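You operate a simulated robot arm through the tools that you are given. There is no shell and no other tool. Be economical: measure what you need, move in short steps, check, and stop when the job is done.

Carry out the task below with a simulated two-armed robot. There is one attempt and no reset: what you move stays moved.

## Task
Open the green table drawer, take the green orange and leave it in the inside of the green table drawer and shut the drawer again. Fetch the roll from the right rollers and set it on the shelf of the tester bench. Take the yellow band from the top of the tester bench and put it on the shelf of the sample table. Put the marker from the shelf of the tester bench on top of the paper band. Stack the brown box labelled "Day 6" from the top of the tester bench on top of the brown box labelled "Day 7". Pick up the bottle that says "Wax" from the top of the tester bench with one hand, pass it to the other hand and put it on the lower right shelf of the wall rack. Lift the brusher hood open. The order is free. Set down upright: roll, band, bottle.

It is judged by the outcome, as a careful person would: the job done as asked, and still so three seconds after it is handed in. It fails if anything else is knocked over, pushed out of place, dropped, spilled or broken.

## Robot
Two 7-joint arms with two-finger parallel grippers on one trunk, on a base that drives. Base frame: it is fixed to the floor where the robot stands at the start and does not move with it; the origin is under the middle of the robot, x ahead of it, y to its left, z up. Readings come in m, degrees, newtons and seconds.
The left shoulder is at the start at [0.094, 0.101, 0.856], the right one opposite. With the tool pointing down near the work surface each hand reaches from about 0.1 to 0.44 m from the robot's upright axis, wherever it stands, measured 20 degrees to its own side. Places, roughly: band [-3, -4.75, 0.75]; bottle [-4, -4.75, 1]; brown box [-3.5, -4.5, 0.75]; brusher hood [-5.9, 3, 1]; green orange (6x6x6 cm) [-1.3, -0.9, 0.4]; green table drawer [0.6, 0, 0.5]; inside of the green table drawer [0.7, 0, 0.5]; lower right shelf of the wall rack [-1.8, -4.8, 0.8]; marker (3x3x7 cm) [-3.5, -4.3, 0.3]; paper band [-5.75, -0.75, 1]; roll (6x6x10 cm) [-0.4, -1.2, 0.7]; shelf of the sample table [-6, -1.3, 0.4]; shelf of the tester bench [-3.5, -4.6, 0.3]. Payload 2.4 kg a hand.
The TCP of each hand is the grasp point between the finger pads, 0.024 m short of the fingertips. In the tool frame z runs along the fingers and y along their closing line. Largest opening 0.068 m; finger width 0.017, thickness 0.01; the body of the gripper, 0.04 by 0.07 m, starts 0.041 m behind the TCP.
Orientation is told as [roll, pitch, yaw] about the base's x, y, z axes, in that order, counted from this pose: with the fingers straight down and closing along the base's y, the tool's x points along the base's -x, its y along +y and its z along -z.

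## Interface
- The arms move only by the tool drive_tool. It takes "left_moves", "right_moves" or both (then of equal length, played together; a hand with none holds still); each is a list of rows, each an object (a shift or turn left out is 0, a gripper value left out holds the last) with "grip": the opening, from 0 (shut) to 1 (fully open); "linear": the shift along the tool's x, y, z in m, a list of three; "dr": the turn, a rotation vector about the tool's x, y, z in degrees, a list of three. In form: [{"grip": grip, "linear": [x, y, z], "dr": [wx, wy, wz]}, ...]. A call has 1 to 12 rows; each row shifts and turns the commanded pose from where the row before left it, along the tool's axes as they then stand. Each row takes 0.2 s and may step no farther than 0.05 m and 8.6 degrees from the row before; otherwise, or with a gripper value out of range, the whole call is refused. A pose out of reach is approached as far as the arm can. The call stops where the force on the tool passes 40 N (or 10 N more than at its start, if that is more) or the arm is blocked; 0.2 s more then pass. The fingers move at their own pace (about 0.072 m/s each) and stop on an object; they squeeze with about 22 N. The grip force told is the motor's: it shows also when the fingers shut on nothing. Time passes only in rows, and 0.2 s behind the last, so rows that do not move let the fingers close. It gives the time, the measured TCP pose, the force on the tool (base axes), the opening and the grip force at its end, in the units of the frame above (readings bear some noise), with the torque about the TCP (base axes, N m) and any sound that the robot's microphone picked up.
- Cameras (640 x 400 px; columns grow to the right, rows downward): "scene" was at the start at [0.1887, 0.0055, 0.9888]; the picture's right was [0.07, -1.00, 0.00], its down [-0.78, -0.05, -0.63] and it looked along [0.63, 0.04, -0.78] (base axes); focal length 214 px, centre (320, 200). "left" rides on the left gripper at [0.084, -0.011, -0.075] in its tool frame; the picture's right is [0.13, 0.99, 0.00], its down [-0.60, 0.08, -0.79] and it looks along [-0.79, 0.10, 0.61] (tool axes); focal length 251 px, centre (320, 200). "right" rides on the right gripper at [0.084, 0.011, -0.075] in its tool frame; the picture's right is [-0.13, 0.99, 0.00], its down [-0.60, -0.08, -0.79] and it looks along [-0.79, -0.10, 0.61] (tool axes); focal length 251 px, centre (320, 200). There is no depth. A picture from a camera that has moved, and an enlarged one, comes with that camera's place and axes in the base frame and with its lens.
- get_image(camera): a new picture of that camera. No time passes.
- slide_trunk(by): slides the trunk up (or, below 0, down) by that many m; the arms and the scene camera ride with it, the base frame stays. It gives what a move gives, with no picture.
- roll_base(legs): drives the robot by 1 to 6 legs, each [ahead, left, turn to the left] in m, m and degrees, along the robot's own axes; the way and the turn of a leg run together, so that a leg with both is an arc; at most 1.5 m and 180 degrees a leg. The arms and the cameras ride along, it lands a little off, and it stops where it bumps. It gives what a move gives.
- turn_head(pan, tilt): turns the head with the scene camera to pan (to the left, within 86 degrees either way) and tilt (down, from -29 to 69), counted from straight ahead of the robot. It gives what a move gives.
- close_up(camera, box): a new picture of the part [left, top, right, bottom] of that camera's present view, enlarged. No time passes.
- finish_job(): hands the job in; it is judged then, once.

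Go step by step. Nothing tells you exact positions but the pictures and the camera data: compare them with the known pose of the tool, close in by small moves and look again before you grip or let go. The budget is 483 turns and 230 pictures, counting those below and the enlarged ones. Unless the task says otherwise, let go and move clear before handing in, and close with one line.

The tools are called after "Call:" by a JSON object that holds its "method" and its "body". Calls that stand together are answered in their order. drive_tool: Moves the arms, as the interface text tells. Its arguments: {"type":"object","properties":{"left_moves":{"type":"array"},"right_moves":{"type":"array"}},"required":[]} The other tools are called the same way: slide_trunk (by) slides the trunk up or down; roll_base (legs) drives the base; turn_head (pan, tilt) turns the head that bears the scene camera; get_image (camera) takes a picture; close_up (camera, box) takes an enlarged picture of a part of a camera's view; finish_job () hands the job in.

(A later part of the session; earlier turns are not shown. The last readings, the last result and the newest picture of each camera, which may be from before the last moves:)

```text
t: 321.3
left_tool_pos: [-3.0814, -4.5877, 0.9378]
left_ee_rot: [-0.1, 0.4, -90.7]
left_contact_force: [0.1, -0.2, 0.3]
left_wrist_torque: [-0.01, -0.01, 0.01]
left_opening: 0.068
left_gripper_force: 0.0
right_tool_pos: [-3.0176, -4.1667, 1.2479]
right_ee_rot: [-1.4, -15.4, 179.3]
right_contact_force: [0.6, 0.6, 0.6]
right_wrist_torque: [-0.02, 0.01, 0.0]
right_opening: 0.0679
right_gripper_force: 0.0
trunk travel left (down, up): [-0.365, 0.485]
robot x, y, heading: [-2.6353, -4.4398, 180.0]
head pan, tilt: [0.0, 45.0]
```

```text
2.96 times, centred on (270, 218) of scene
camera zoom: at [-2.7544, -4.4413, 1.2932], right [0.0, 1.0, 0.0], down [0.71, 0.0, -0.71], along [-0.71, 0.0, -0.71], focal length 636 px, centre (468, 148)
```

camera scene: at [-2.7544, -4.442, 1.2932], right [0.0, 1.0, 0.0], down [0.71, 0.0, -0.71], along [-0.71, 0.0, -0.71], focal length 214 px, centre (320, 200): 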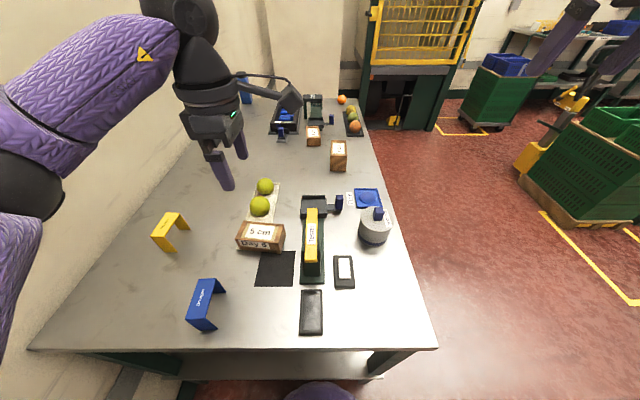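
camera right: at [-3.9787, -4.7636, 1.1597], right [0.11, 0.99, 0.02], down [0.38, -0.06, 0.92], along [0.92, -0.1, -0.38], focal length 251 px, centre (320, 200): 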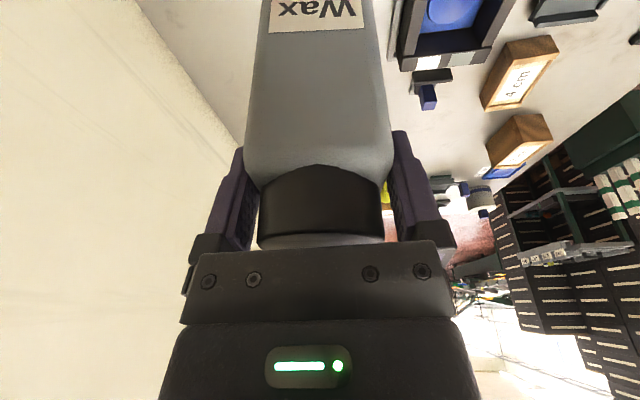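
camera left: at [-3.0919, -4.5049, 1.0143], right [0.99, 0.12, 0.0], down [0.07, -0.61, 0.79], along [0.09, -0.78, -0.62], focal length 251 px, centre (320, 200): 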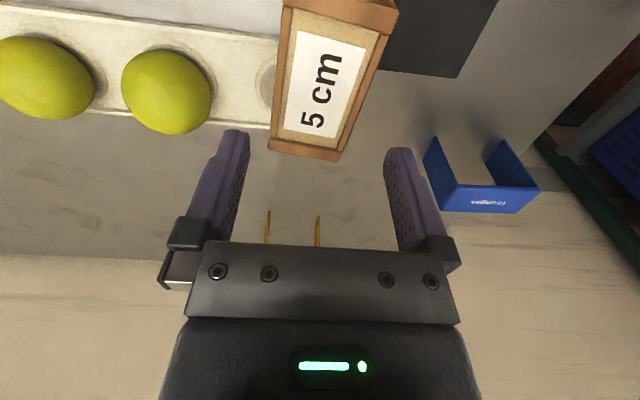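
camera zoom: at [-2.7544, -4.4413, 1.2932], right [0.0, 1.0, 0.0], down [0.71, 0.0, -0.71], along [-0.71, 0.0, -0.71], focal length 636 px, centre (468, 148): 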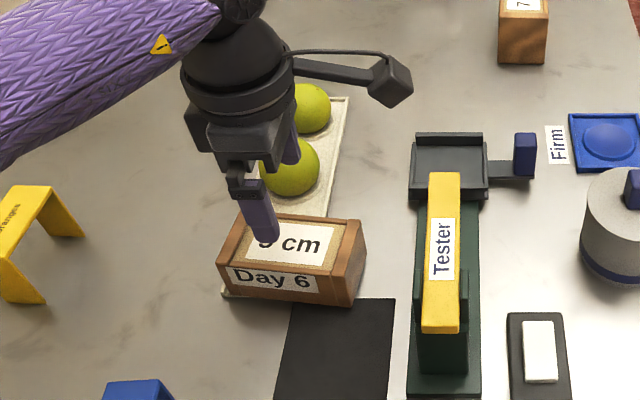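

Call:
{"method": "drive_tool", "body": {"left_moves": [{"linear": [0, 0, 0.04]}, {"linear": [0, 0, 0.025]}, {}]}}

Call:
{"method": "get_image", "body": {"camera": "left"}}

Call:
{"method": "close_up", "body": {"camera": "scene", "box": [210, 170, 330, 260]}}

```text
t: 322.1
left_tool_pos: [-3.0838, -4.5884, 0.8729]
left_ee_rot: [-0.1, 0.6, -90.8]
left_contact_force: [0.2, 0.0, 0.7]
left_wrist_torque: [-0.01, -0.02, 0.0]
left_opening: 0.0682
left_gripper_force: 0.0
right_tool_pos: [-3.0175, -4.1663, 1.2484]
right_ee_rot: [-1.4, -15.4, 179.3]
right_contact_force: [-0.2, 0.2, -0.3]
right_wrist_torque: [0.0, 0.04, 0.0]
right_opening: 0.068
right_gripper_force: 0.0
trunk travel left (down, up): [-0.365, 0.485]
robot x, y, heading: [-2.6383, -4.4416, 179.8]
head pan, tilt: [0.0, 45.0]
```

```text
98 pictures are left
camera left: at [-3.0927, -4.5045, 0.9489], right [0.99, 0.12, 0.0], down [0.07, -0.61, 0.79], along [0.09, -0.78, -0.62], focal length 251 px, centre (320, 200)
```

left: 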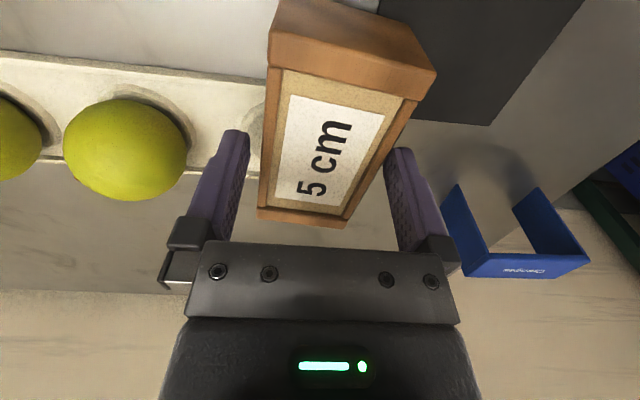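

```text
4.44 times, centred on (270, 215) of scene
camera zoom: at [-2.7544, -4.4413, 1.2932], right [0.0, 1.0, 0.0], down [0.71, 0.0, -0.71], along [-0.71, 0.0, -0.71], focal length 953 px, centre (542, 133)
```

zoom: 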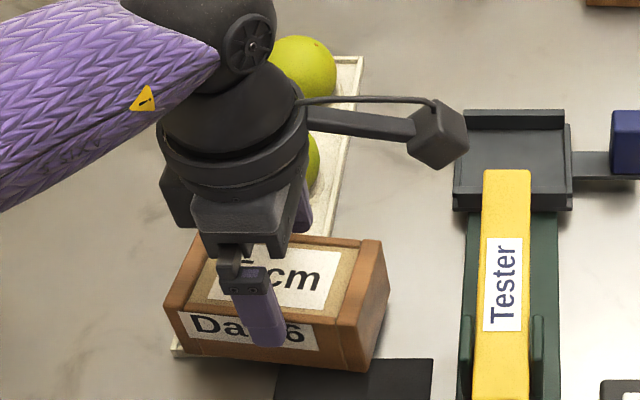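

Call:
{"method": "drive_tool", "body": {"left_moves": [{"dr": [0, 0, 7.5]}, {"linear": [-0.01, 0.001, 0.012]}, {"linear": [0, 0, 0.016]}, {}]}}

Call:
{"method": "get_image", "body": {"camera": "left"}}

```text
t: 323.1
left_tool_pos: [-3.0825, -4.598, 0.8463]
left_ee_rot: [-0.3, 0.4, -98.3]
left_contact_force: [-0.4, 0.9, -0.3]
left_wrist_torque: [0.03, -0.01, -0.03]
left_opening: 0.068
left_gripper_force: 0.1
right_tool_pos: [-3.0166, -4.1665, 1.2484]
right_ee_rot: [-1.4, -15.3, 179.3]
right_contact_force: [0.0, -0.7, -0.5]
right_wrist_torque: [0.03, -0.01, 0.01]
right_opening: 0.0676
right_gripper_force: 0.0
trunk travel left (down, up): [-0.365, 0.485]
robot x, y, heading: [-2.6357, -4.4402, 179.9]
head pan, tilt: [0.0, 45.0]
```

```text
96 pictures are left
camera left: at [-3.0815, -4.5143, 0.9217], right [1.0, -0.01, 0.0], down [-0.01, -0.62, 0.79], along [-0.01, -0.79, -0.62], focal length 251 px, centre (320, 200)
```

left: 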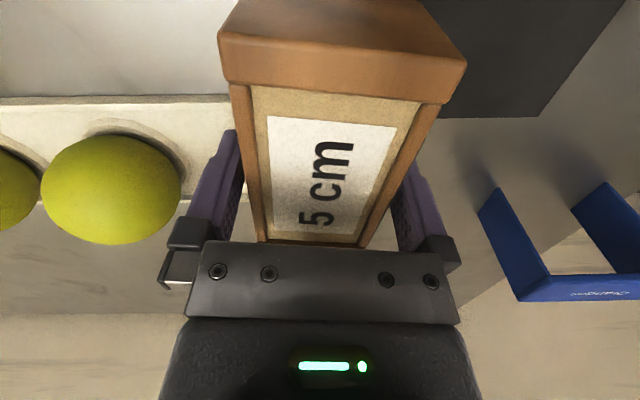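

Call:
{"method": "drive_tool", "body": {"left_moves": [{"grip": 0.8}, {"grip": 0.6}, {"grip": 0.6}, {"grip": 0.6}]}}

```text
t: 324.1
left_tool_pos: [-3.0829, -4.5989, 0.8448]
left_ee_rot: [-0.2, 0.5, -98.3]
left_contact_force: [1.0, 0.2, -0.4]
left_wrist_torque: [0.01, 0.03, -0.02]
left_opening: 0.0601
left_gripper_force: 22.2
right_tool_pos: [-3.0173, -4.1661, 1.2487]
right_ee_rot: [-1.4, -15.4, 179.3]
right_contact_force: [0.5, -0.3, 0.4]
right_wrist_torque: [0.0, 0.03, 0.02]
right_opening: 0.0681
right_gripper_force: 0.1
trunk travel left (down, up): [-0.365, 0.485]
robot x, y, heading: [-2.6401, -4.4415, 179.9]
head pan, tilt: [0.0, 45.0]
```

Call:
{"method": "drive_tool", "body": {"left_moves": [{"linear": [0, 0, -0.03]}, {"linear": [0, 0, -0.05]}, {"linear": [0, 0, -0.05]}, {"linear": [0, 0, -0.05]}, {"linear": [0, 0.03, -0.04]}]}}

Call:
{"method": "get_image", "body": {"camera": "scene"}}

```text
t: 325.3
left_tool_pos: [-3.0534, -4.6052, 1.066]
left_ee_rot: [-0.2, 0.4, -98.1]
left_contact_force: [0.3, 0.4, -2.2]
left_wrist_torque: [-0.01, 0.04, 0.03]
left_opening: 0.06
left_gripper_force: 21.8
right_tool_pos: [-3.017, -4.1667, 1.2477]
right_ee_rot: [-1.4, -15.4, 179.2]
right_contact_force: [0.3, -0.2, 0.2]
right_wrist_torque: [-0.02, -0.01, -0.02]
right_opening: 0.0679
right_gripper_force: 0.1
trunk travel left (down, up): [-0.365, 0.485]
robot x, y, heading: [-2.638, -4.4429, 179.8]
head pan, tilt: [0.0, 45.0]
```

```text
95 pictures are left
camera scene: at [-2.7542, -4.4414, 1.2933], right [0.0, 1.0, 0.0], down [0.71, 0.0, -0.71], along [-0.71, 0.0, -0.71], focal length 214 px, centre (320, 200)
```

scene: 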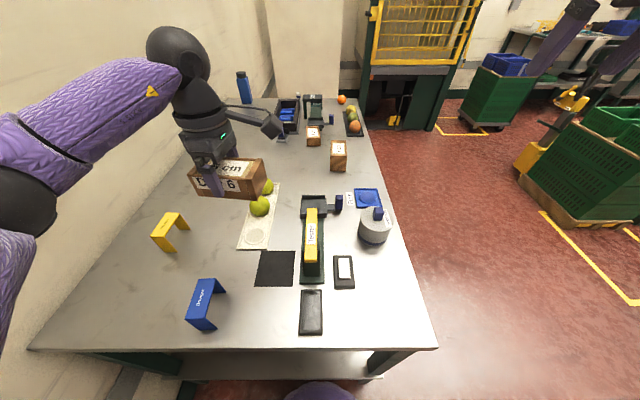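

Call:
{"method": "roll_base", "body": {"legs": [[0, 0.0, 0], [0, -0.75, 0], [0, 0, 90], [0, -1.13, 0]]}}

Call:
{"method": "get_image", "body": {"camera": "scene"}}

```text
t: 338.9
left_tool_pos: [-3.6128, -4.1174, 1.0643]
left_ee_rot: [-0.2, 0.6, -7.8]
left_contact_force: [0.0, -0.3, -1.6]
left_wrist_torque: [0.0, -0.02, -0.01]
left_opening: 0.0597
left_gripper_force: 21.8
right_tool_pos: [-4.0527, -4.0872, 1.2488]
right_ee_rot: [-1.4, -15.3, -90.1]
right_contact_force: [-0.8, -0.3, 1.0]
right_wrist_torque: [0.01, 0.01, -0.02]
right_opening: 0.0679
right_gripper_force: 0.2
trunk travel left (down, up): [-0.365, 0.485]
robot x, y, heading: [-3.7809, -3.7025, -89.4]
head pan, tilt: [0.0, 45.0]
```

```text
94 pictures are left
camera scene: at [-3.7777, -3.8212, 1.2932], right [-1.0, -0.01, 0.0], down [-0.01, 0.71, -0.71], along [0.01, -0.71, -0.71], focal length 214 px, centre (320, 200)
```

scene: 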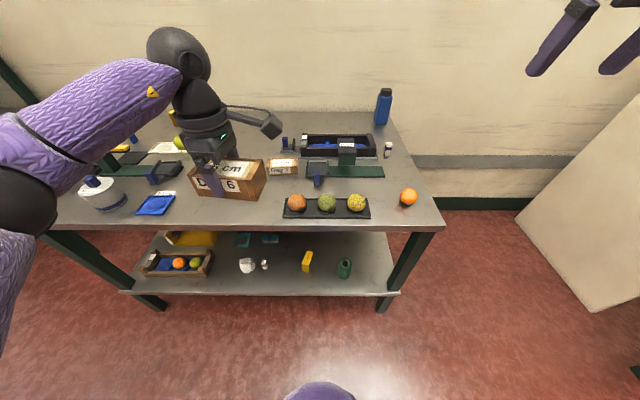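

Call:
{"method": "close_up", "body": {"camera": "scene", "box": [180, 120, 340, 220]}}

```text
4.00 times, centred on (260, 170) of scene
camera zoom: at [-3.7777, -3.8212, 1.2932], right [-1.0, -0.01, 0.0], down [-0.01, 0.71, -0.71], along [0.01, -0.71, -0.71], focal length 858 px, centre (560, 320)
```

zoom: 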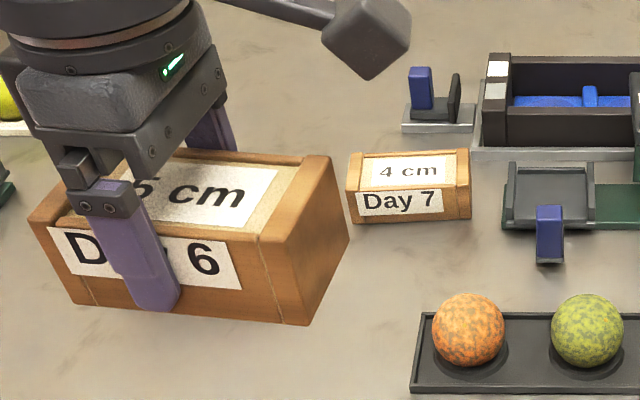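

Call:
{"method": "roll_base", "body": {"legs": [[0.33, 0, 0]]}}

Call:
{"method": "drive_tool", "body": {"left_moves": [{"dr": [0, 0, -6]}, {"dr": [0, 0, -6]}, {}]}}

Call:
{"method": "get_image", "body": {"camera": "scene"}}

```text
t: 341.1
left_tool_pos: [-3.6117, -4.4482, 1.0646]
left_ee_rot: [-0.1, 0.5, -7.7]
left_contact_force: [-0.4, 0.3, -2.0]
left_wrist_torque: [-0.02, -0.02, 0.03]
left_opening: 0.06
left_gripper_force: 22.2
right_tool_pos: [-4.0492, -4.4143, 1.2483]
right_ee_rot: [-1.4, -15.5, -90.2]
right_contact_force: [0.0, -0.7, 0.3]
right_wrist_torque: [0.04, -0.01, 0.01]
right_opening: 0.0679
right_gripper_force: 0.0
trunk travel left (down, up): [-0.365, 0.485]
robot x, y, heading: [-3.78, -4.035, -89.5]
head pan, tilt: [0.0, 45.0]
```

```text
t: 341.9
left_tool_pos: [-3.6098, -4.4485, 1.0644]
left_ee_rot: [0.0, 0.5, 4.2]
left_contact_force: [-0.6, -0.7, -1.9]
left_wrist_torque: [0.03, -0.01, 0.0]
left_opening: 0.0599
left_gripper_force: 21.3
right_tool_pos: [-4.0502, -4.4133, 1.2476]
right_ee_rot: [-1.4, -15.4, -90.2]
right_contact_force: [0.5, -0.2, -1.0]
right_wrist_torque: [0.0, -0.01, 0.0]
right_opening: 0.0679
right_gripper_force: 0.0
trunk travel left (down, up): [-0.365, 0.485]
robot x, y, heading: [-3.7774, -4.0361, -89.5]
head pan, tilt: [0.0, 45.0]
```

```text
92 pictures are left
camera scene: at [-3.7753, -4.1504, 1.2932], right [-1.0, -0.01, 0.0], down [0.0, 0.71, -0.71], along [0.0, -0.71, -0.71], focal length 214 px, centre (320, 200)
```

scene: 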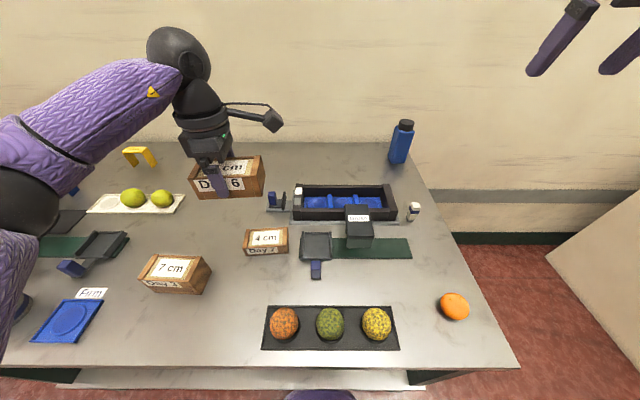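

Call:
{"method": "drive_tool", "body": {"left_moves": [{"linear": [0.0145, -0.009, 0.03]}, {"linear": [0.0145, -0.009, 0.03]}, {"linear": [0, 0, 0.04]}, {"linear": [0, 0, 0.04]}, {}]}}

Call:
{"method": "close_up", "body": {"camera": "scene", "box": [180, 160, 340, 290]}}

Call:
{"method": "get_image", "body": {"camera": "left"}}

```text
t: 343.1
left_tool_pos: [-3.6395, -4.4677, 0.9253]
left_ee_rot: [-0.2, 0.5, 4.2]
left_contact_force: [0.4, -0.3, -1.3]
left_wrist_torque: [-0.05, -0.01, 0.0]
left_opening: 0.0602
left_gripper_force: 21.8
right_tool_pos: [-4.0495, -4.4145, 1.2489]
right_ee_rot: [-1.4, -15.4, -90.3]
right_contact_force: [0.2, 0.0, 0.6]
right_wrist_torque: [-0.01, -0.03, 0.01]
right_opening: 0.0679
right_gripper_force: 0.1
trunk travel left (down, up): [-0.365, 0.485]
robot x, y, heading: [-3.7786, -4.0347, -89.6]
head pan, tilt: [0.0, 45.0]
```

```text
3.08 times, centred on (260, 225) of scene
camera zoom: at [-3.7754, -4.1504, 1.2932], right [-1.0, -0.01, 0.0], down [0.0, 0.71, -0.71], along [0.0, -0.71, -0.71], focal length 660 px, centre (505, 123)
```

zoom: 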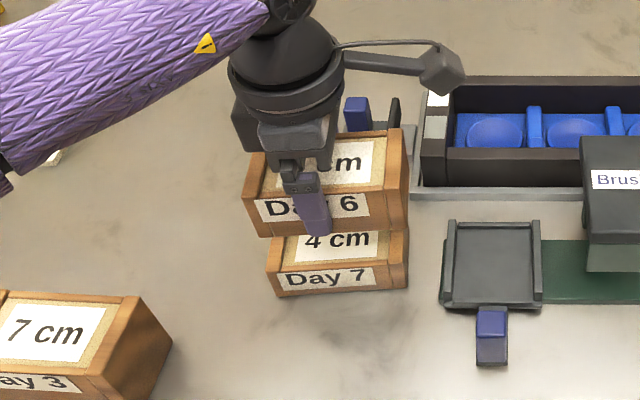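

```text
90 pictures are left
camera left: at [-3.7221, -4.4851, 1.0012], right [-0.2, 0.98, 0.0], down [0.6, 0.12, 0.79], along [0.77, 0.16, -0.62], focal length 251 px, centre (320, 200)
```

left: 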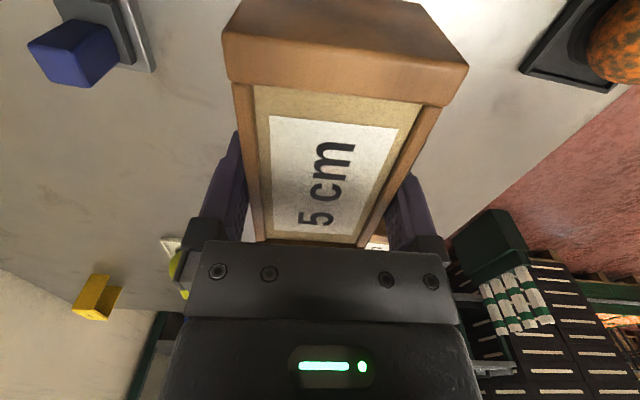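

Call:
{"method": "drive_tool", "body": {"left_moves": [{"linear": [0, 0, 0.025]}, {"linear": [0, 0, 0.008]}, {"linear": [0, 0, 0.005]}, {}]}}

```text
t: 344.1
left_tool_pos: [-3.6398, -4.4669, 0.8866]
left_ee_rot: [0.1, 0.5, 4.2]
left_contact_force: [0.7, -0.7, -1.8]
left_wrist_torque: [-0.01, 0.01, 0.02]
left_opening: 0.06
left_gripper_force: 22.6
right_tool_pos: [-4.0498, -4.4152, 1.2486]
right_ee_rot: [-1.4, -15.4, -90.2]
right_contact_force: [-0.2, -0.4, -0.1]
right_wrist_torque: [-0.02, 0.05, 0.02]
right_opening: 0.0681
right_gripper_force: 0.1
trunk travel left (down, up): [-0.365, 0.485]
robot x, y, heading: [-3.7744, -4.0358, -89.2]
head pan, tilt: [0.0, 45.0]
```

Call:
{"method": "drive_tool", "body": {"left_moves": [{"linear": [0, 0, 0.003]}, {"linear": [0, 0, 0.003]}, {}]}}

Call:
{"method": "close_up", "body": {"camera": "scene", "box": [200, 180, 320, 280]}}

```text
t: 344.9
left_tool_pos: [-3.6393, -4.4677, 0.8811]
left_ee_rot: [-0.1, 0.4, 4.2]
left_contact_force: [0.4, 0.5, -2.3]
left_wrist_torque: [-0.03, 0.01, -0.01]
left_opening: 0.0599
left_gripper_force: 21.7
right_tool_pos: [-4.0505, -4.4147, 1.2475]
right_ee_rot: [-1.4, -15.5, -90.2]
right_contact_force: [0.8, 1.0, -0.8]
right_wrist_torque: [0.0, 0.02, 0.0]
right_opening: 0.068
right_gripper_force: 0.1
trunk travel left (down, up): [-0.365, 0.485]
robot x, y, heading: [-3.7809, -4.0322, -89.6]
head pan, tilt: [0.0, 45.0]
```

```text
4.00 times, centred on (260, 230) of scene
camera zoom: at [-3.7754, -4.1504, 1.2932], right [-1.0, -0.01, 0.0], down [0.0, 0.71, -0.71], along [0.0, -0.71, -0.71], focal length 858 px, centre (560, 80)
```

zoom: 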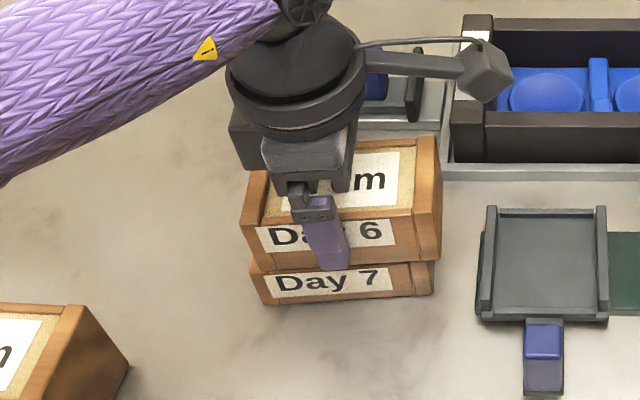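

Call:
{"method": "drive_tool", "body": {"left_moves": [{"linear": [0, 0, 0.003]}, {"linear": [0, 0, 0.003]}, {}]}}

```text
t: 345.7
left_tool_pos: [-3.6399, -4.4686, 0.8772]
left_ee_rot: [-0.1, 0.6, 4.3]
left_contact_force: [1.3, -0.1, 9.0]
left_wrist_torque: [0.17, -0.59, -0.06]
left_opening: 0.0596
left_gripper_force: 22.0
right_tool_pos: [-4.0499, -4.4137, 1.2483]
right_ee_rot: [-1.4, -15.4, -90.1]
right_contact_force: [0.1, -0.5, -0.9]
right_wrist_torque: [0.01, -0.03, 0.02]
right_opening: 0.068
right_gripper_force: 0.0
trunk travel left (down, up): [-0.365, 0.485]
robot x, y, heading: [-3.7784, -4.0347, -89.5]
head pan, tilt: [0.0, 45.0]
```

Call:
{"method": "drive_tool", "body": {"left_moves": [{"linear": [0, 0, 0.001], "grip": 0.92}, {"grip": 0.95}, {"grip": 1}, {"grip": 1}, {"linear": [0, 0, -0.02]}, {"linear": [0, 0, -0.04]}, {"linear": [0, 0, -0.05]}]}}

Call:
{"method": "close_up", "body": {"camera": "scene", "box": [180, 160, 340, 290]}}

```text
t: 347.3
left_tool_pos: [-3.6395, -4.4668, 0.9852]
left_ee_rot: [-0.2, 0.6, 4.2]
left_contact_force: [-0.4, 0.2, -0.6]
left_wrist_torque: [-0.03, 0.01, -0.01]
left_opening: 0.068
left_gripper_force: 0.0
right_tool_pos: [-4.0506, -4.4145, 1.2491]
right_ee_rot: [-1.4, -15.4, -90.1]
right_contact_force: [0.1, 0.2, -0.9]
right_wrist_torque: [0.0, -0.02, -0.02]
right_opening: 0.0678
right_gripper_force: 0.1
trunk travel left (down, up): [-0.365, 0.485]
robot x, y, heading: [-3.7781, -4.0306, -89.6]
head pan, tilt: [0.0, 45.0]
```

```text
3.08 times, centred on (260, 225) of scene
camera zoom: at [-3.7755, -4.1501, 1.2933], right [-1.0, -0.01, 0.0], down [0.0, 0.71, -0.71], along [0.0, -0.71, -0.71], focal length 660 px, centre (505, 123)
```

zoom: 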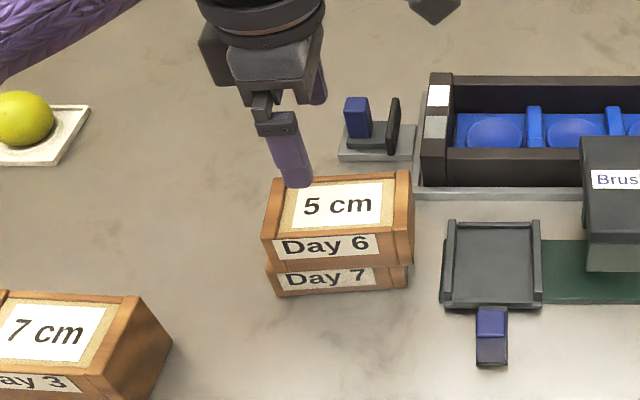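

Call:
{"method": "roll_base", "body": {"legs": [[-0.55, 0, 0], [0, 0.38, 0]]}}

Call:
{"method": "drive_tool", "body": {"left_moves": [{"linear": [0, 0.03, -0.04]}, {"linear": [0, 0.03, -0.04]}, {"linear": [0, 0.02, -0.04]}, {"linear": [0, 0.02, -0.04]}]}}

Call:
{"method": "drive_tool", "body": {"left_moves": [{"dr": [0, 0, 8]}, {"dr": [0, 0, 8]}, {"dr": [0, 0, 8]}, {"dr": [0, 0, 8]}, {"dr": [0, 0, 8]}, {"dr": [0, 0, 8]}, {"dr": [0, 0, 8]}, {"dr": [0, 0, 8]}, {"dr": [0, 0, 8]}, {"dr": [0, 0, 8]}, {"dr": [0, 0, 8]}, {"dr": [0, 0, 6]}]}}

Call:
{"method": "slide_trunk", "body": {"by": -0.36}}

```text
t: 352.5
left_tool_pos: [-3.262, -3.9062, 0.9844]
left_ee_rot: [0.0, 0.5, 4.8]
left_contact_force: [0.3, -0.4, -0.6]
left_wrist_torque: [-0.02, -0.04, 0.01]
left_opening: 0.0681
left_gripper_force: 0.0
right_tool_pos: [-3.6736, -3.8566, 1.2489]
right_ee_rot: [-1.5, -15.4, -89.7]
right_contact_force: [-0.3, 0.7, -0.4]
right_wrist_torque: [0.03, 0.01, -0.07]
right_opening: 0.068
right_gripper_force: 0.0
trunk travel left (down, up): [-0.365, 0.485]
robot x, y, heading: [-3.4063, -3.4762, -89.3]
head pan, tilt: [0.0, 45.0]
```

```text
t: 353.5
left_tool_pos: [-3.2681, -3.8028, 1.145]
left_ee_rot: [-0.2, 0.5, 4.7]
left_contact_force: [1.0, -0.7, 0.6]
left_wrist_torque: [0.01, -0.02, 0.0]
left_opening: 0.0679
left_gripper_force: 0.2
right_tool_pos: [-3.6732, -3.856, 1.2488]
right_ee_rot: [-1.4, -15.4, -89.8]
right_contact_force: [-0.1, -0.8, 0.0]
right_wrist_torque: [-0.01, -0.02, -0.03]
right_opening: 0.0681
right_gripper_force: 0.0
trunk travel left (down, up): [-0.365, 0.485]
robot x, y, heading: [-3.4044, -3.4742, -89.3]
head pan, tilt: [0.0, 45.0]
```

```text
t: 356.1
left_tool_pos: [-3.2688, -3.8054, 1.145]
left_ee_rot: [-0.5, -0.1, -89.5]
left_contact_force: [0.5, -0.7, -0.8]
left_wrist_torque: [0.01, 0.02, -0.03]
left_opening: 0.0678
left_gripper_force: 0.0
right_tool_pos: [-3.6743, -3.8569, 1.2482]
right_ee_rot: [-1.3, -15.4, -89.8]
right_contact_force: [0.7, -0.2, -0.5]
right_wrist_torque: [-0.01, 0.02, 0.01]
right_opening: 0.0681
right_gripper_force: 0.1
trunk travel left (down, up): [-0.365, 0.485]
robot x, y, heading: [-3.406, -3.4707, -89.5]
head pan, tilt: [0.0, 45.0]
```

```text
t: 359.6
left_tool_pos: [-3.2701, -3.8047, 0.7844]
left_ee_rot: [-0.5, 0.0, -89.4]
left_contact_force: [-0.3, 0.2, 0.7]
left_wrist_torque: [-0.01, 0.0, 0.01]
left_opening: 0.068
left_gripper_force: 0.0
right_tool_pos: [-3.6733, -3.8596, 0.8842]
right_ee_rot: [-1.4, -14.9, -89.8]
right_contact_force: [-0.1, 0.2, -0.9]
right_wrist_torque: [0.04, 0.04, 0.02]
right_opening: 0.0679
right_gripper_force: 0.1
trunk travel left (down, up): [-0.005, 0.844]
robot x, y, heading: [-3.4057, -3.4744, -89.4]
head pan, tilt: [0.0, 45.0]
```

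Call:
{"method": "drive_tool", "body": {"left_moves": [{"linear": [0.025, 0, -0.04]}, {"linear": [0.025, 0, -0.04]}, {"linear": [0.02, 0, 0]}, {}, {}, {}, {}, {}, {}, {}], "right_moves": [{"linear": [0.0064, 0.017, 0.0432], "grip": 0.75}, {"linear": [0.0064, 0.017, 0.0432]}, {"linear": [0.0064, 0.017, 0.0432]}, {"linear": [0.0064, 0.017, 0.0432]}, {"linear": [0.0064, 0.017, 0.0432]}, {"linear": [0.0064, 0.017, 0.0432]}, {"linear": [0.0064, 0.017, 0.0432]}, {"linear": [0.0064, 0.017, 0.0432]}, {"linear": [0.0064, 0.017, 0.0432]}, {"linear": [0.0064, 0.017, 0.0432]}]}}

Call:
{"method": "roll_base", "body": {"legs": [[0.35, 0, 0]]}}

Call:
{"method": "turn_head", "body": {"pan": 0, "tilt": 55}}

Call:
{"method": "get_image", "body": {"camera": "scene"}}

Call:
{"method": "get_image", "body": {"camera": "right"}}

```text
t: 361.8
left_tool_pos: [-3.2708, -3.7356, 0.8637]
left_ee_rot: [-0.5, 0.0, -89.3]
left_contact_force: [-1.1, 0.4, 0.4]
left_wrist_torque: [0.01, -0.01, -0.01]
left_opening: 0.0678
left_gripper_force: 0.0
right_tool_pos: [-3.5132, -3.9102, 0.4446]
right_ee_rot: [-1.4, -14.9, -89.8]
right_contact_force: [-0.1, 0.2, -0.7]
right_wrist_torque: [-0.04, -0.04, -0.01]
right_opening: 0.0508
right_gripper_force: 0.0
trunk travel left (down, up): [-0.005, 0.844]
robot x, y, heading: [-3.4028, -3.4726, -89.1]
head pan, tilt: [0.0, 45.0]
```

```text
t: 364.1
left_tool_pos: [-3.2643, -4.0874, 0.8638]
left_ee_rot: [-0.5, -0.2, -89.4]
left_contact_force: [0.3, 0.3, 0.9]
left_wrist_torque: [-0.01, 0.01, -0.01]
left_opening: 0.068
left_gripper_force: 0.1
right_tool_pos: [-3.508, -4.2626, 0.4466]
right_ee_rot: [-1.5, -15.0, -89.8]
right_contact_force: [-1.2, -0.4, -0.9]
right_wrist_torque: [-0.02, 0.01, 0.02]
right_opening: 0.051
right_gripper_force: 0.0
trunk travel left (down, up): [-0.005, 0.844]
robot x, y, heading: [-3.3998, -3.8217, -88.9]
head pan, tilt: [0.0, 45.0]
```

```text
t: 364.8
left_tool_pos: [-3.2655, -4.0871, 0.8632]
left_ee_rot: [-0.5, -0.1, -89.3]
left_contact_force: [-0.3, 0.3, 0.4]
left_wrist_torque: [-0.04, 0.02, 0.03]
left_opening: 0.068
left_gripper_force: 0.0
right_tool_pos: [-3.5078, -4.261, 0.4456]
right_ee_rot: [-1.4, -15.0, -89.8]
right_contact_force: [-0.4, -0.8, -0.6]
right_wrist_torque: [0.02, -0.01, 0.01]
right_opening: 0.0511
right_gripper_force: 0.0
trunk travel left (down, up): [-0.005, 0.844]
robot x, y, heading: [-3.4011, -3.823, -89.1]
head pan, tilt: [0.0, 55.0]
```

```text
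87 pictures are left
camera scene: at [-3.3952, -4.0324, 0.9104], right [-1.0, -0.01, 0.0], down [-0.01, 0.82, -0.57], along [0.01, -0.57, -0.82], focal length 214 px, centre (320, 200)
```

scene: 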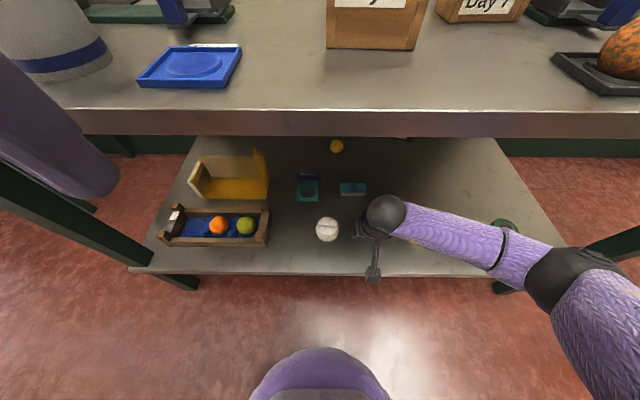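

```text
86 pictures are left
camera right: at [-3.4962, -4.1621, 0.4957], right [0.99, -0.13, 0.01], down [-0.06, -0.38, 0.92], along [-0.11, -0.92, -0.38], focal length 251 px, centre (320, 200)
```

right: 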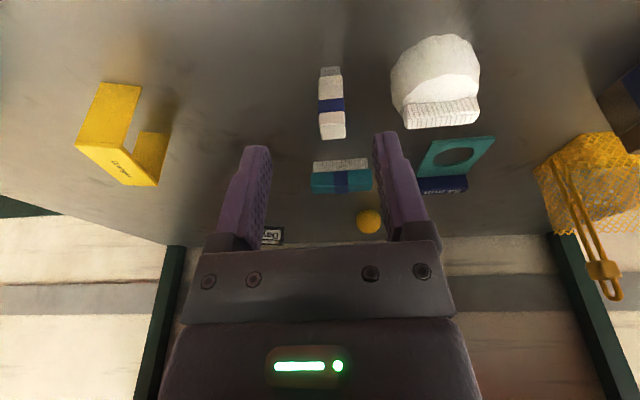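

Call:
{"method": "roll_base", "body": {"legs": [[0.06, 0, 0]]}}

Call:
{"method": "drive_tool", "body": {"right_moves": [{"linear": [-0.012, 0.001, 0.012]}, {"linear": [0.0104, 0, 0.0386]}, {}]}}

Call:
{"method": "get_image", "body": {"camera": "right"}}

```text
t: 365.8
left_tool_pos: [-3.265, -4.1479, 0.8644]
left_ee_rot: [-0.5, -0.2, -89.5]
left_contact_force: [-0.2, -0.3, 0.2]
left_wrist_torque: [0.0, 0.0, -0.01]
left_opening: 0.0679
left_gripper_force: 0.1
right_tool_pos: [-3.5084, -4.3235, 0.4453]
right_ee_rot: [-1.5, -14.9, -89.8]
right_contact_force: [0.0, -0.4, -0.7]
right_wrist_torque: [-0.01, -0.02, -0.02]
right_opening: 0.0513
right_gripper_force: 0.1
trunk travel left (down, up): [-0.005, 0.844]
robot x, y, heading: [-3.4012, -3.8862, -89.1]
head pan, tilt: [0.0, 55.0]
```

```text
t: 366.6
left_tool_pos: [-3.2629, -4.1474, 0.8647]
left_ee_rot: [-0.5, 0.0, -89.4]
left_contact_force: [0.2, 0.2, -0.8]
left_wrist_torque: [0.01, -0.01, 0.0]
left_opening: 0.0682
left_gripper_force: 0.0
right_tool_pos: [-3.5077, -4.3375, 0.396]
right_ee_rot: [-1.5, -14.9, -89.7]
right_contact_force: [-0.3, -0.4, 0.2]
right_wrist_torque: [0.01, 0.0, -0.01]
right_opening: 0.0512
right_gripper_force: 0.0
trunk travel left (down, up): [-0.005, 0.844]
robot x, y, heading: [-3.3999, -3.8834, -89.1]
head pan, tilt: [0.0, 55.0]
```

```text
85 pictures are left
camera right: at [-3.4958, -4.2379, 0.4465], right [0.99, -0.13, 0.01], down [-0.06, -0.38, 0.92], along [-0.11, -0.92, -0.38], focal length 251 px, centre (320, 200)
```

right: 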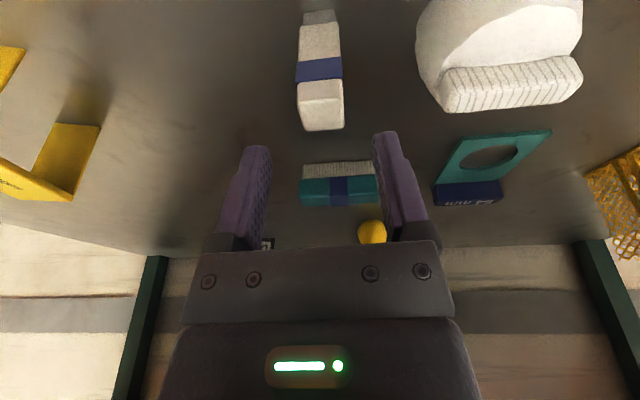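

Call:
{"method": "drive_tool", "body": {"right_moves": [{"linear": [0.013, 0.001, 0.024]}, {"linear": [0.007, 0, 0.024]}, {}]}}

Call:
{"method": "get_image", "body": {"camera": "right"}}

```text
t: 367.4
left_tool_pos: [-3.2642, -4.1469, 0.8634]
left_ee_rot: [-0.5, -0.1, -89.5]
left_contact_force: [0.3, -0.1, 0.3]
left_wrist_torque: [0.02, -0.02, 0.01]
left_opening: 0.0678
left_gripper_force: 0.0
right_tool_pos: [-3.5086, -4.3294, 0.3459]
right_ee_rot: [-1.4, -14.9, -89.8]
right_contact_force: [-0.7, -0.1, 0.3]
right_wrist_torque: [-0.01, 0.0, 0.0]
right_opening: 0.0511
right_gripper_force: 0.0
trunk travel left (down, up): [-0.005, 0.844]
robot x, y, heading: [-3.3987, -3.8846, -89.0]
head pan, tilt: [0.0, 55.0]
```

```text
84 pictures are left
camera right: at [-3.4961, -4.2296, 0.3952], right [0.99, -0.13, 0.01], down [-0.06, -0.38, 0.92], along [-0.11, -0.92, -0.38], focal length 251 px, centre (320, 200)
```

right: 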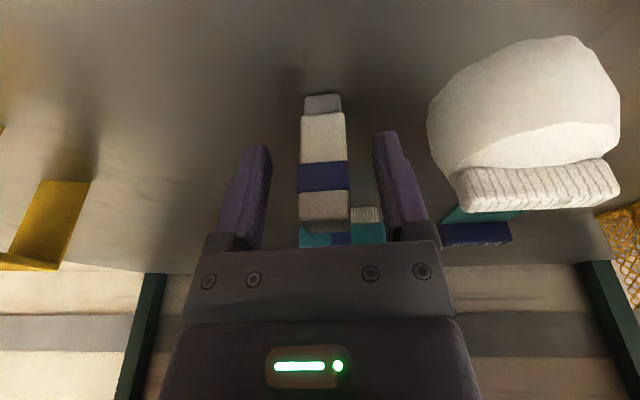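

Marker is nicely centred between the fingers. Grip and lift.

Call:
{"method": "drive_tool", "body": {"right_moves": [{"linear": [-0.004, 0, 0], "grip": 0.5}, {"grip": 0.2}, {"grip": 0.2}, {"grip": 0.2}, {"linear": [-0.005, 0, -0.019]}, {"linear": [-0.0104, 0, -0.0386]}, {"linear": [0.02, 0, -0.03]}]}}

Call:
{"method": "get_image", "body": {"camera": "right"}}

```text
t: 369.0
left_tool_pos: [-3.2645, -4.147, 0.8646]
left_ee_rot: [-0.6, -0.1, -89.4]
left_contact_force: [-0.6, 0.2, -0.7]
left_wrist_torque: [-0.02, 0.03, -0.01]
left_opening: 0.0681
left_gripper_force: 0.1
right_tool_pos: [-3.507, -4.307, 0.4306]
right_ee_rot: [-1.4, -14.9, -89.8]
right_contact_force: [0.7, -0.3, -1.1]
right_wrist_torque: [0.02, -0.01, -0.01]
right_opening: 0.0208
right_gripper_force: 22.0
trunk travel left (down, up): [-0.005, 0.844]
robot x, y, heading: [-3.3987, -3.8833, -88.9]
head pan, tilt: [0.0, 55.0]
```

```text
83 pictures are left
camera right: at [-3.4939, -4.2068, 0.4799], right [0.99, -0.13, 0.01], down [-0.06, -0.38, 0.92], along [-0.11, -0.92, -0.38], focal length 251 px, centre (320, 200)
```

right: 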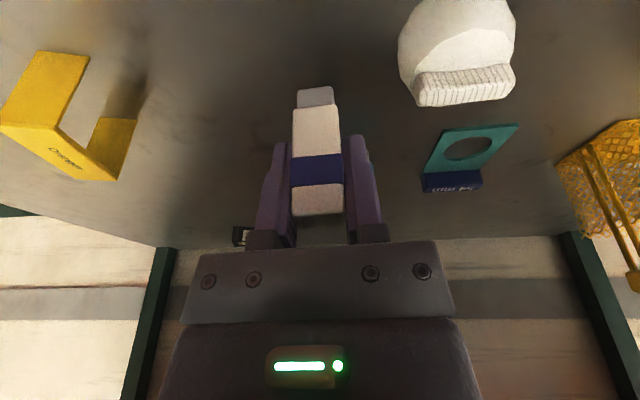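

Call:
{"method": "roll_base", "body": {"legs": [[-0.4, 0, 0]]}}

Call:
{"method": "drive_tool", "body": {"right_moves": [{"linear": [-0.0104, -0.01, -0.0386]}, {"linear": [-0.0104, -0.01, -0.0386]}, {"linear": [-0.0104, -0.01, -0.0386]}, {"linear": [-0.0104, -0.01, -0.0386]}, {"linear": [-0.0104, -0.01, -0.0386]}, {"linear": [-0.0104, -0.01, -0.0386]}, {"linear": [-0.0104, -0.01, -0.0386]}, {"linear": [-0.0104, -0.01, -0.0386]}, {"linear": [-0.0104, -0.01, -0.0386]}, {"linear": [-0.0104, -0.01, -0.0386]}]}}

Call:
{"method": "slide_trunk", "body": {"by": 0.3}}

Call:
{"method": "roll_base", "body": {"legs": [[0, 0.8, 0], [0, 0, -90.5], [0, 0.6, 0]]}}

Call:
{"method": "drive_tool", "body": {"left_moves": [{"linear": [-0.04, 0, 0]}, {"linear": [-0.04, 0, 0]}, {"dr": [0, -8.2, 0]}, {"dr": [0, -8.2, 0]}, {"dr": [0, -8.2, 0]}, {"dr": [0, -8.2, 0]}, {"dr": [0, -8.2, 0]}, {"dr": [0, -8.2, 0]}]}}

Call:
{"method": "get_image", "body": {"camera": "scene"}}

```text
t: 371.5
left_tool_pos: [-3.2712, -3.7466, 0.864]
left_ee_rot: [-0.4, 0.0, -89.3]
left_contact_force: [0.4, 0.7, 0.4]
left_wrist_torque: [-0.01, 0.0, 0.0]
left_opening: 0.068
left_gripper_force: 0.0
right_tool_pos: [-3.5118, -3.9067, 0.4297]
right_ee_rot: [-1.3, -15.0, -89.7]
right_contact_force: [0.6, 0.7, 0.2]
right_wrist_torque: [0.01, 0.01, -0.04]
right_opening: 0.0202
right_gripper_force: 22.1
trunk travel left (down, up): [-0.005, 0.844]
robot x, y, heading: [-3.4046, -3.4812, -89.2]
head pan, tilt: [0.0, 55.0]
```

```text
t: 373.7
left_tool_pos: [-3.2692, -3.7473, 0.8638]
left_ee_rot: [-0.4, -0.2, -89.3]
left_contact_force: [-0.6, -0.2, -0.3]
left_wrist_torque: [0.0, 0.01, -0.02]
left_opening: 0.0679
left_gripper_force: 0.1
right_tool_pos: [-3.6028, -3.9091, 0.8326]
right_ee_rot: [-1.4, -14.9, -89.7]
right_contact_force: [-0.3, -0.3, -1.3]
right_wrist_torque: [-0.04, -0.02, -0.02]
right_opening: 0.0204
right_gripper_force: 22.2
trunk travel left (down, up): [-0.005, 0.844]
robot x, y, heading: [-3.4046, -3.4867, -88.9]
head pan, tilt: [0.0, 55.0]
```

```text
t: 376.7
left_tool_pos: [-3.2703, -3.7472, 1.1635]
left_ee_rot: [-0.5, -0.2, -89.3]
left_contact_force: [0.7, 0.0, -0.1]
left_wrist_torque: [0.03, -0.03, 0.02]
left_opening: 0.0682
left_gripper_force: 0.1
right_tool_pos: [-3.6025, -3.9083, 1.1317]
right_ee_rot: [-1.5, -14.9, -89.7]
right_contact_force: [0.2, 0.0, 0.3]
right_wrist_torque: [0.0, 0.0, -0.02]
right_opening: 0.0205
right_gripper_force: 22.2
trunk travel left (down, up): [-0.305, 0.544]
robot x, y, heading: [-3.4039, -3.4799, -88.7]
head pan, tilt: [0.0, 55.0]
```

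```text
t: 387.8
left_tool_pos: [-2.8748, -4.2009, 1.1636]
left_ee_rot: [-0.6, -0.2, 180.0]
left_contact_force: [-0.5, -1.3, -0.2]
left_wrist_torque: [-0.02, -0.05, 0.01]
left_opening: 0.0678
left_gripper_force: 0.0
right_tool_pos: [-3.0305, -3.8684, 1.132]
right_ee_rot: [-1.4, -14.8, 179.6]
right_contact_force: [-0.8, 1.2, 0.0]
right_wrist_torque: [-0.03, -0.01, 0.01]
right_opening: 0.0206
right_gripper_force: 21.8
trunk travel left (down, up): [-0.305, 0.544]
robot x, y, heading: [-2.6113, -4.0738, -179.8]
head pan, tilt: [0.0, 55.0]
```

```text
t: 389.6
left_tool_pos: [-2.9549, -4.2018, 1.1647]
left_ee_rot: [-0.7, -49.6, -179.4]
left_contact_force: [-0.7, 0.2, 0.9]
left_wrist_torque: [-0.01, -0.05, -0.01]
left_opening: 0.068
left_gripper_force: 0.1
right_tool_pos: [-3.0306, -3.8669, 1.1314]
right_ee_rot: [-1.4, -14.9, 179.7]
right_contact_force: [-0.3, -0.4, -0.4]
right_wrist_torque: [-0.03, -0.02, 0.05]
right_opening: 0.0208
right_gripper_force: 22.2
trunk travel left (down, up): [-0.305, 0.544]
robot x, y, heading: [-2.6093, -4.0696, -179.8]
head pan, tilt: [0.0, 55.0]
```

```text
82 pictures are left
camera scene: at [-2.7283, -4.07, 1.2192], right [0.0, 1.0, 0.0], down [0.82, 0.0, -0.57], along [-0.57, 0.0, -0.82], focal length 214 px, centre (320, 200)
```

scene: 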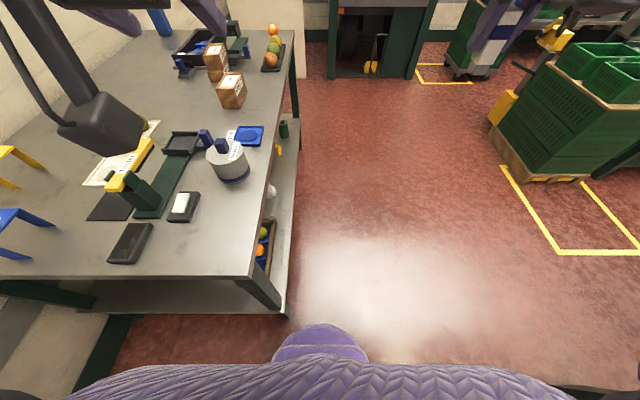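

Call:
{"method": "roll_base", "body": {"legs": [[0.025, 0, 0], [0, 0.41, 0]]}}

Call:
{"method": "turn_head", "body": {"pan": 25, "tilt": 45}}

Call:
{"method": "get_image", "body": {"camera": "scene"}}

Call:
{"method": "get_image", "body": {"camera": "left"}}

```text
t: 392.5
left_tool_pos: [-2.9809, -4.6115, 1.1636]
left_ee_rot: [-0.8, -49.3, -179.7]
left_contact_force: [-0.2, -0.2, -0.3]
left_wrist_torque: [0.01, 0.0, -0.03]
left_opening: 0.0681
left_gripper_force: 0.0
right_tool_pos: [-3.0549, -4.276, 1.1335]
right_ee_rot: [-1.5, -14.9, 179.3]
right_contact_force: [-0.4, -0.2, -0.2]
right_wrist_torque: [0.03, 0.0, -0.01]
right_opening: 0.0205
right_gripper_force: 22.4
trunk travel left (down, up): [-0.305, 0.544]
robot x, y, heading: [-2.6329, -4.4749, 179.8]
head pan, tilt: [0.0, 55.0]
```

```text
t: 393.4
left_tool_pos: [-2.98, -4.6103, 1.1651]
left_ee_rot: [-0.7, -49.3, -179.7]
left_contact_force: [-0.4, 0.1, 0.4]
left_wrist_torque: [0.01, 0.0, 0.01]
left_opening: 0.068
left_gripper_force: 0.0
right_tool_pos: [-3.0548, -4.2754, 1.1328]
right_ee_rot: [-1.5, -14.9, 179.2]
right_contact_force: [-0.7, -0.5, -1.0]
right_wrist_torque: [0.01, 0.02, 0.01]
right_opening: 0.0204
right_gripper_force: 22.0
trunk travel left (down, up): [-0.305, 0.544]
robot x, y, heading: [-2.6315, -4.4809, 180.1]
head pan, tilt: [25.0, 45.0]
```

```text
81 pictures are left
camera scene: at [-2.7545, -4.514, 1.2326], right [-0.42, 0.91, 0.0], down [0.64, 0.3, -0.71], along [-0.64, -0.3, -0.71], focal length 214 px, centre (320, 200)
```

scene: 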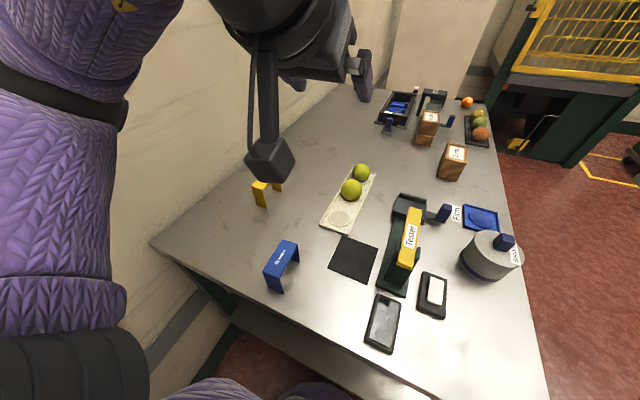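

```text
80 pictures are left
camera left: at [-2.8688, -4.6001, 1.1507], right [0.08, -0.99, -0.11], down [0.21, -0.09, 0.97], along [-0.98, -0.1, 0.2], focal length 251 px, centre (320, 200)
```

left: 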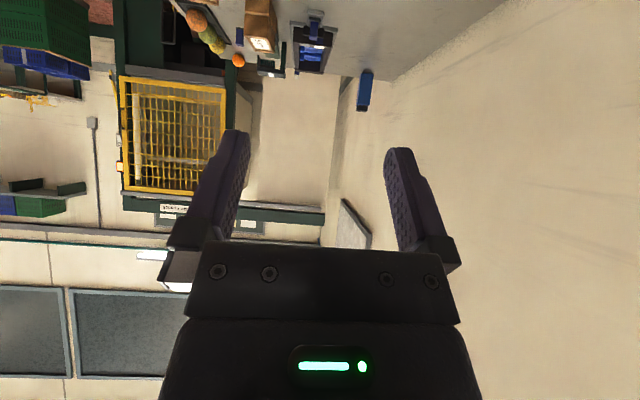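

Call:
{"method": "drive_tool", "body": {"left_moves": [{"dr": [0, 8.2, 0]}, {"dr": [0, 8.2, 0]}, {"dr": [0, 8.2, 0]}, {"dr": [0, 8.2, 0]}, {"dr": [0, 8.2, 0]}, {"dr": [0, 8.2, 0]}]}}

Call:
{"method": "get_image", "body": {"camera": "left"}}

```text
t: 394.8
left_tool_pos: [-2.9794, -4.6107, 1.1642]
left_ee_rot: [-0.5, 0.0, 179.7]
left_contact_force: [-0.3, 0.0, 0.5]
left_wrist_torque: [0.02, -0.03, 0.01]
left_opening: 0.0681
left_gripper_force: 0.1
right_tool_pos: [-3.0546, -4.2762, 1.1314]
right_ee_rot: [-1.4, -15.0, 179.2]
right_contact_force: [0.1, 0.2, 0.9]
right_wrist_torque: [0.0, 0.01, 0.01]
right_opening: 0.0205
right_gripper_force: 21.9
trunk travel left (down, up): [-0.305, 0.544]
robot x, y, heading: [-2.6365, -4.4848, 180.0]
head pan, tilt: [25.0, 45.0]
```

```text
79 pictures are left
camera left: at [-2.8964, -4.6007, 1.2409], right [0.12, -0.99, -0.01], down [-0.6, -0.08, 0.79], along [-0.79, -0.09, -0.61], focal length 251 px, centre (320, 200)
```

left: 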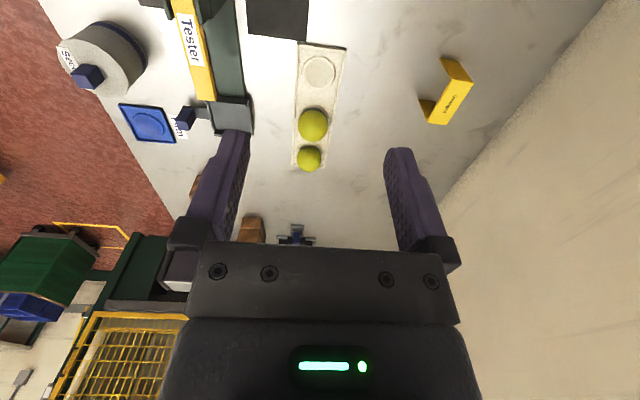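

Call:
{"method": "close_up", "body": {"camera": "left", "box": [380, 30, 540, 150]}}

```text
3.33 times, centred on (460, 90) of left
camera zoom: at [-2.8964, -4.6007, 1.2409], right [0.12, -0.99, -0.01], down [-0.6, -0.08, 0.79], along [-0.79, -0.09, -0.61], focal length 838 px, centre (-147, 567)
```

zoom: 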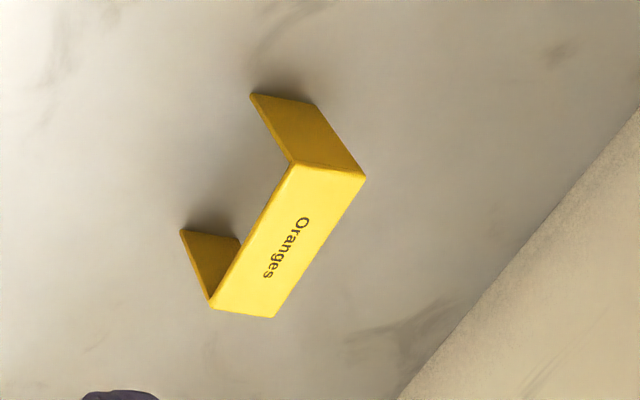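

Call:
{"method": "drive_tool", "body": {"left_moves": [{"dr": [0, -8.3, 0]}, {"dr": [0, -8.3, 0]}, {"dr": [0, -8.3, 0]}, {"dr": [0, -8.3, 0]}, {"dr": [0, -8.3, 0]}, {"dr": [0, -8.5, 0]}]}}

Call:
{"method": "drive_tool", "body": {"left_moves": [{"linear": [0.0112, 0.0273, 0.0283]}, {"linear": [0.0112, 0.0273, 0.0283]}, {"linear": [0.0112, 0.0273, 0.0283]}, {"linear": [0.0112, 0.0273, 0.0283]}, {"linear": [0.0112, 0.0273, 0.0283]}, {"linear": [0.0112, 0.0273, 0.0283]}, {"linear": [0.0112, 0.0273, 0.0283]}, {"linear": [0.0112, 0.0273, 0.0283]}]}}

Call:
{"method": "get_image", "body": {"camera": "left"}}

Call:
{"method": "get_image", "body": {"camera": "scene"}}

```text
t: 396.2
left_tool_pos: [-2.9801, -4.6107, 1.1654]
left_ee_rot: [-0.8, -50.3, -179.6]
left_contact_force: [0.1, -0.4, -0.3]
left_wrist_torque: [0.02, -0.03, 0.0]
left_opening: 0.0679
left_gripper_force: 0.2
right_tool_pos: [-3.0557, -4.2763, 1.1322]
right_ee_rot: [-1.4, -14.8, 179.3]
right_contact_force: [-0.2, -0.1, -0.5]
right_wrist_torque: [-0.02, 0.02, 0.01]
right_opening: 0.0206
right_gripper_force: 21.7
trunk travel left (down, up): [-0.305, 0.544]
robot x, y, heading: [-2.6342, -4.4812, 180.1]
head pan, tilt: [25.0, 45.0]
```

```text
t: 398.0
left_tool_pos: [-3.0977, -4.8263, 0.9485]
left_ee_rot: [-0.7, -50.0, -179.7]
left_contact_force: [0.8, 0.2, 0.0]
left_wrist_torque: [0.01, -0.02, -0.02]
left_opening: 0.0679
left_gripper_force: 0.0
right_tool_pos: [-3.0563, -4.2761, 1.1314]
right_ee_rot: [-1.4, -14.9, 179.2]
right_contact_force: [0.0, 0.5, -0.5]
right_wrist_torque: [-0.03, 0.0, 0.0]
right_opening: 0.0205
right_gripper_force: 22.6
trunk travel left (down, up): [-0.305, 0.544]
robot x, y, heading: [-2.6344, -4.4792, 179.9]
head pan, tilt: [25.0, 45.0]
```

```text
77 pictures are left
camera left: at [-2.9867, -4.8169, 0.9325], right [0.08, -0.99, -0.11], down [0.22, -0.09, 0.97], along [-0.97, -0.1, 0.21], focal length 251 px, centre (320, 200)
```

left: 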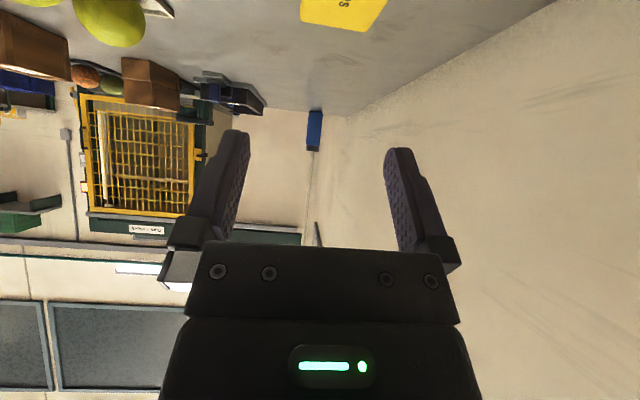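

```text
76 pictures are left
camera scene: at [-2.7546, -4.5142, 1.2326], right [-0.42, 0.91, 0.0], down [0.64, 0.3, -0.71], along [-0.64, -0.3, -0.71], focal length 214 px, centre (320, 200)
```

scene: 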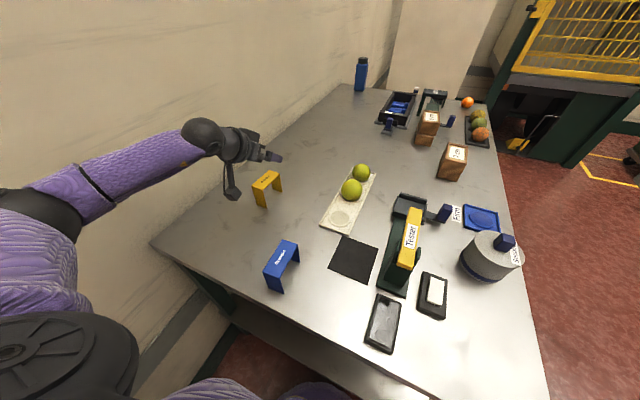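

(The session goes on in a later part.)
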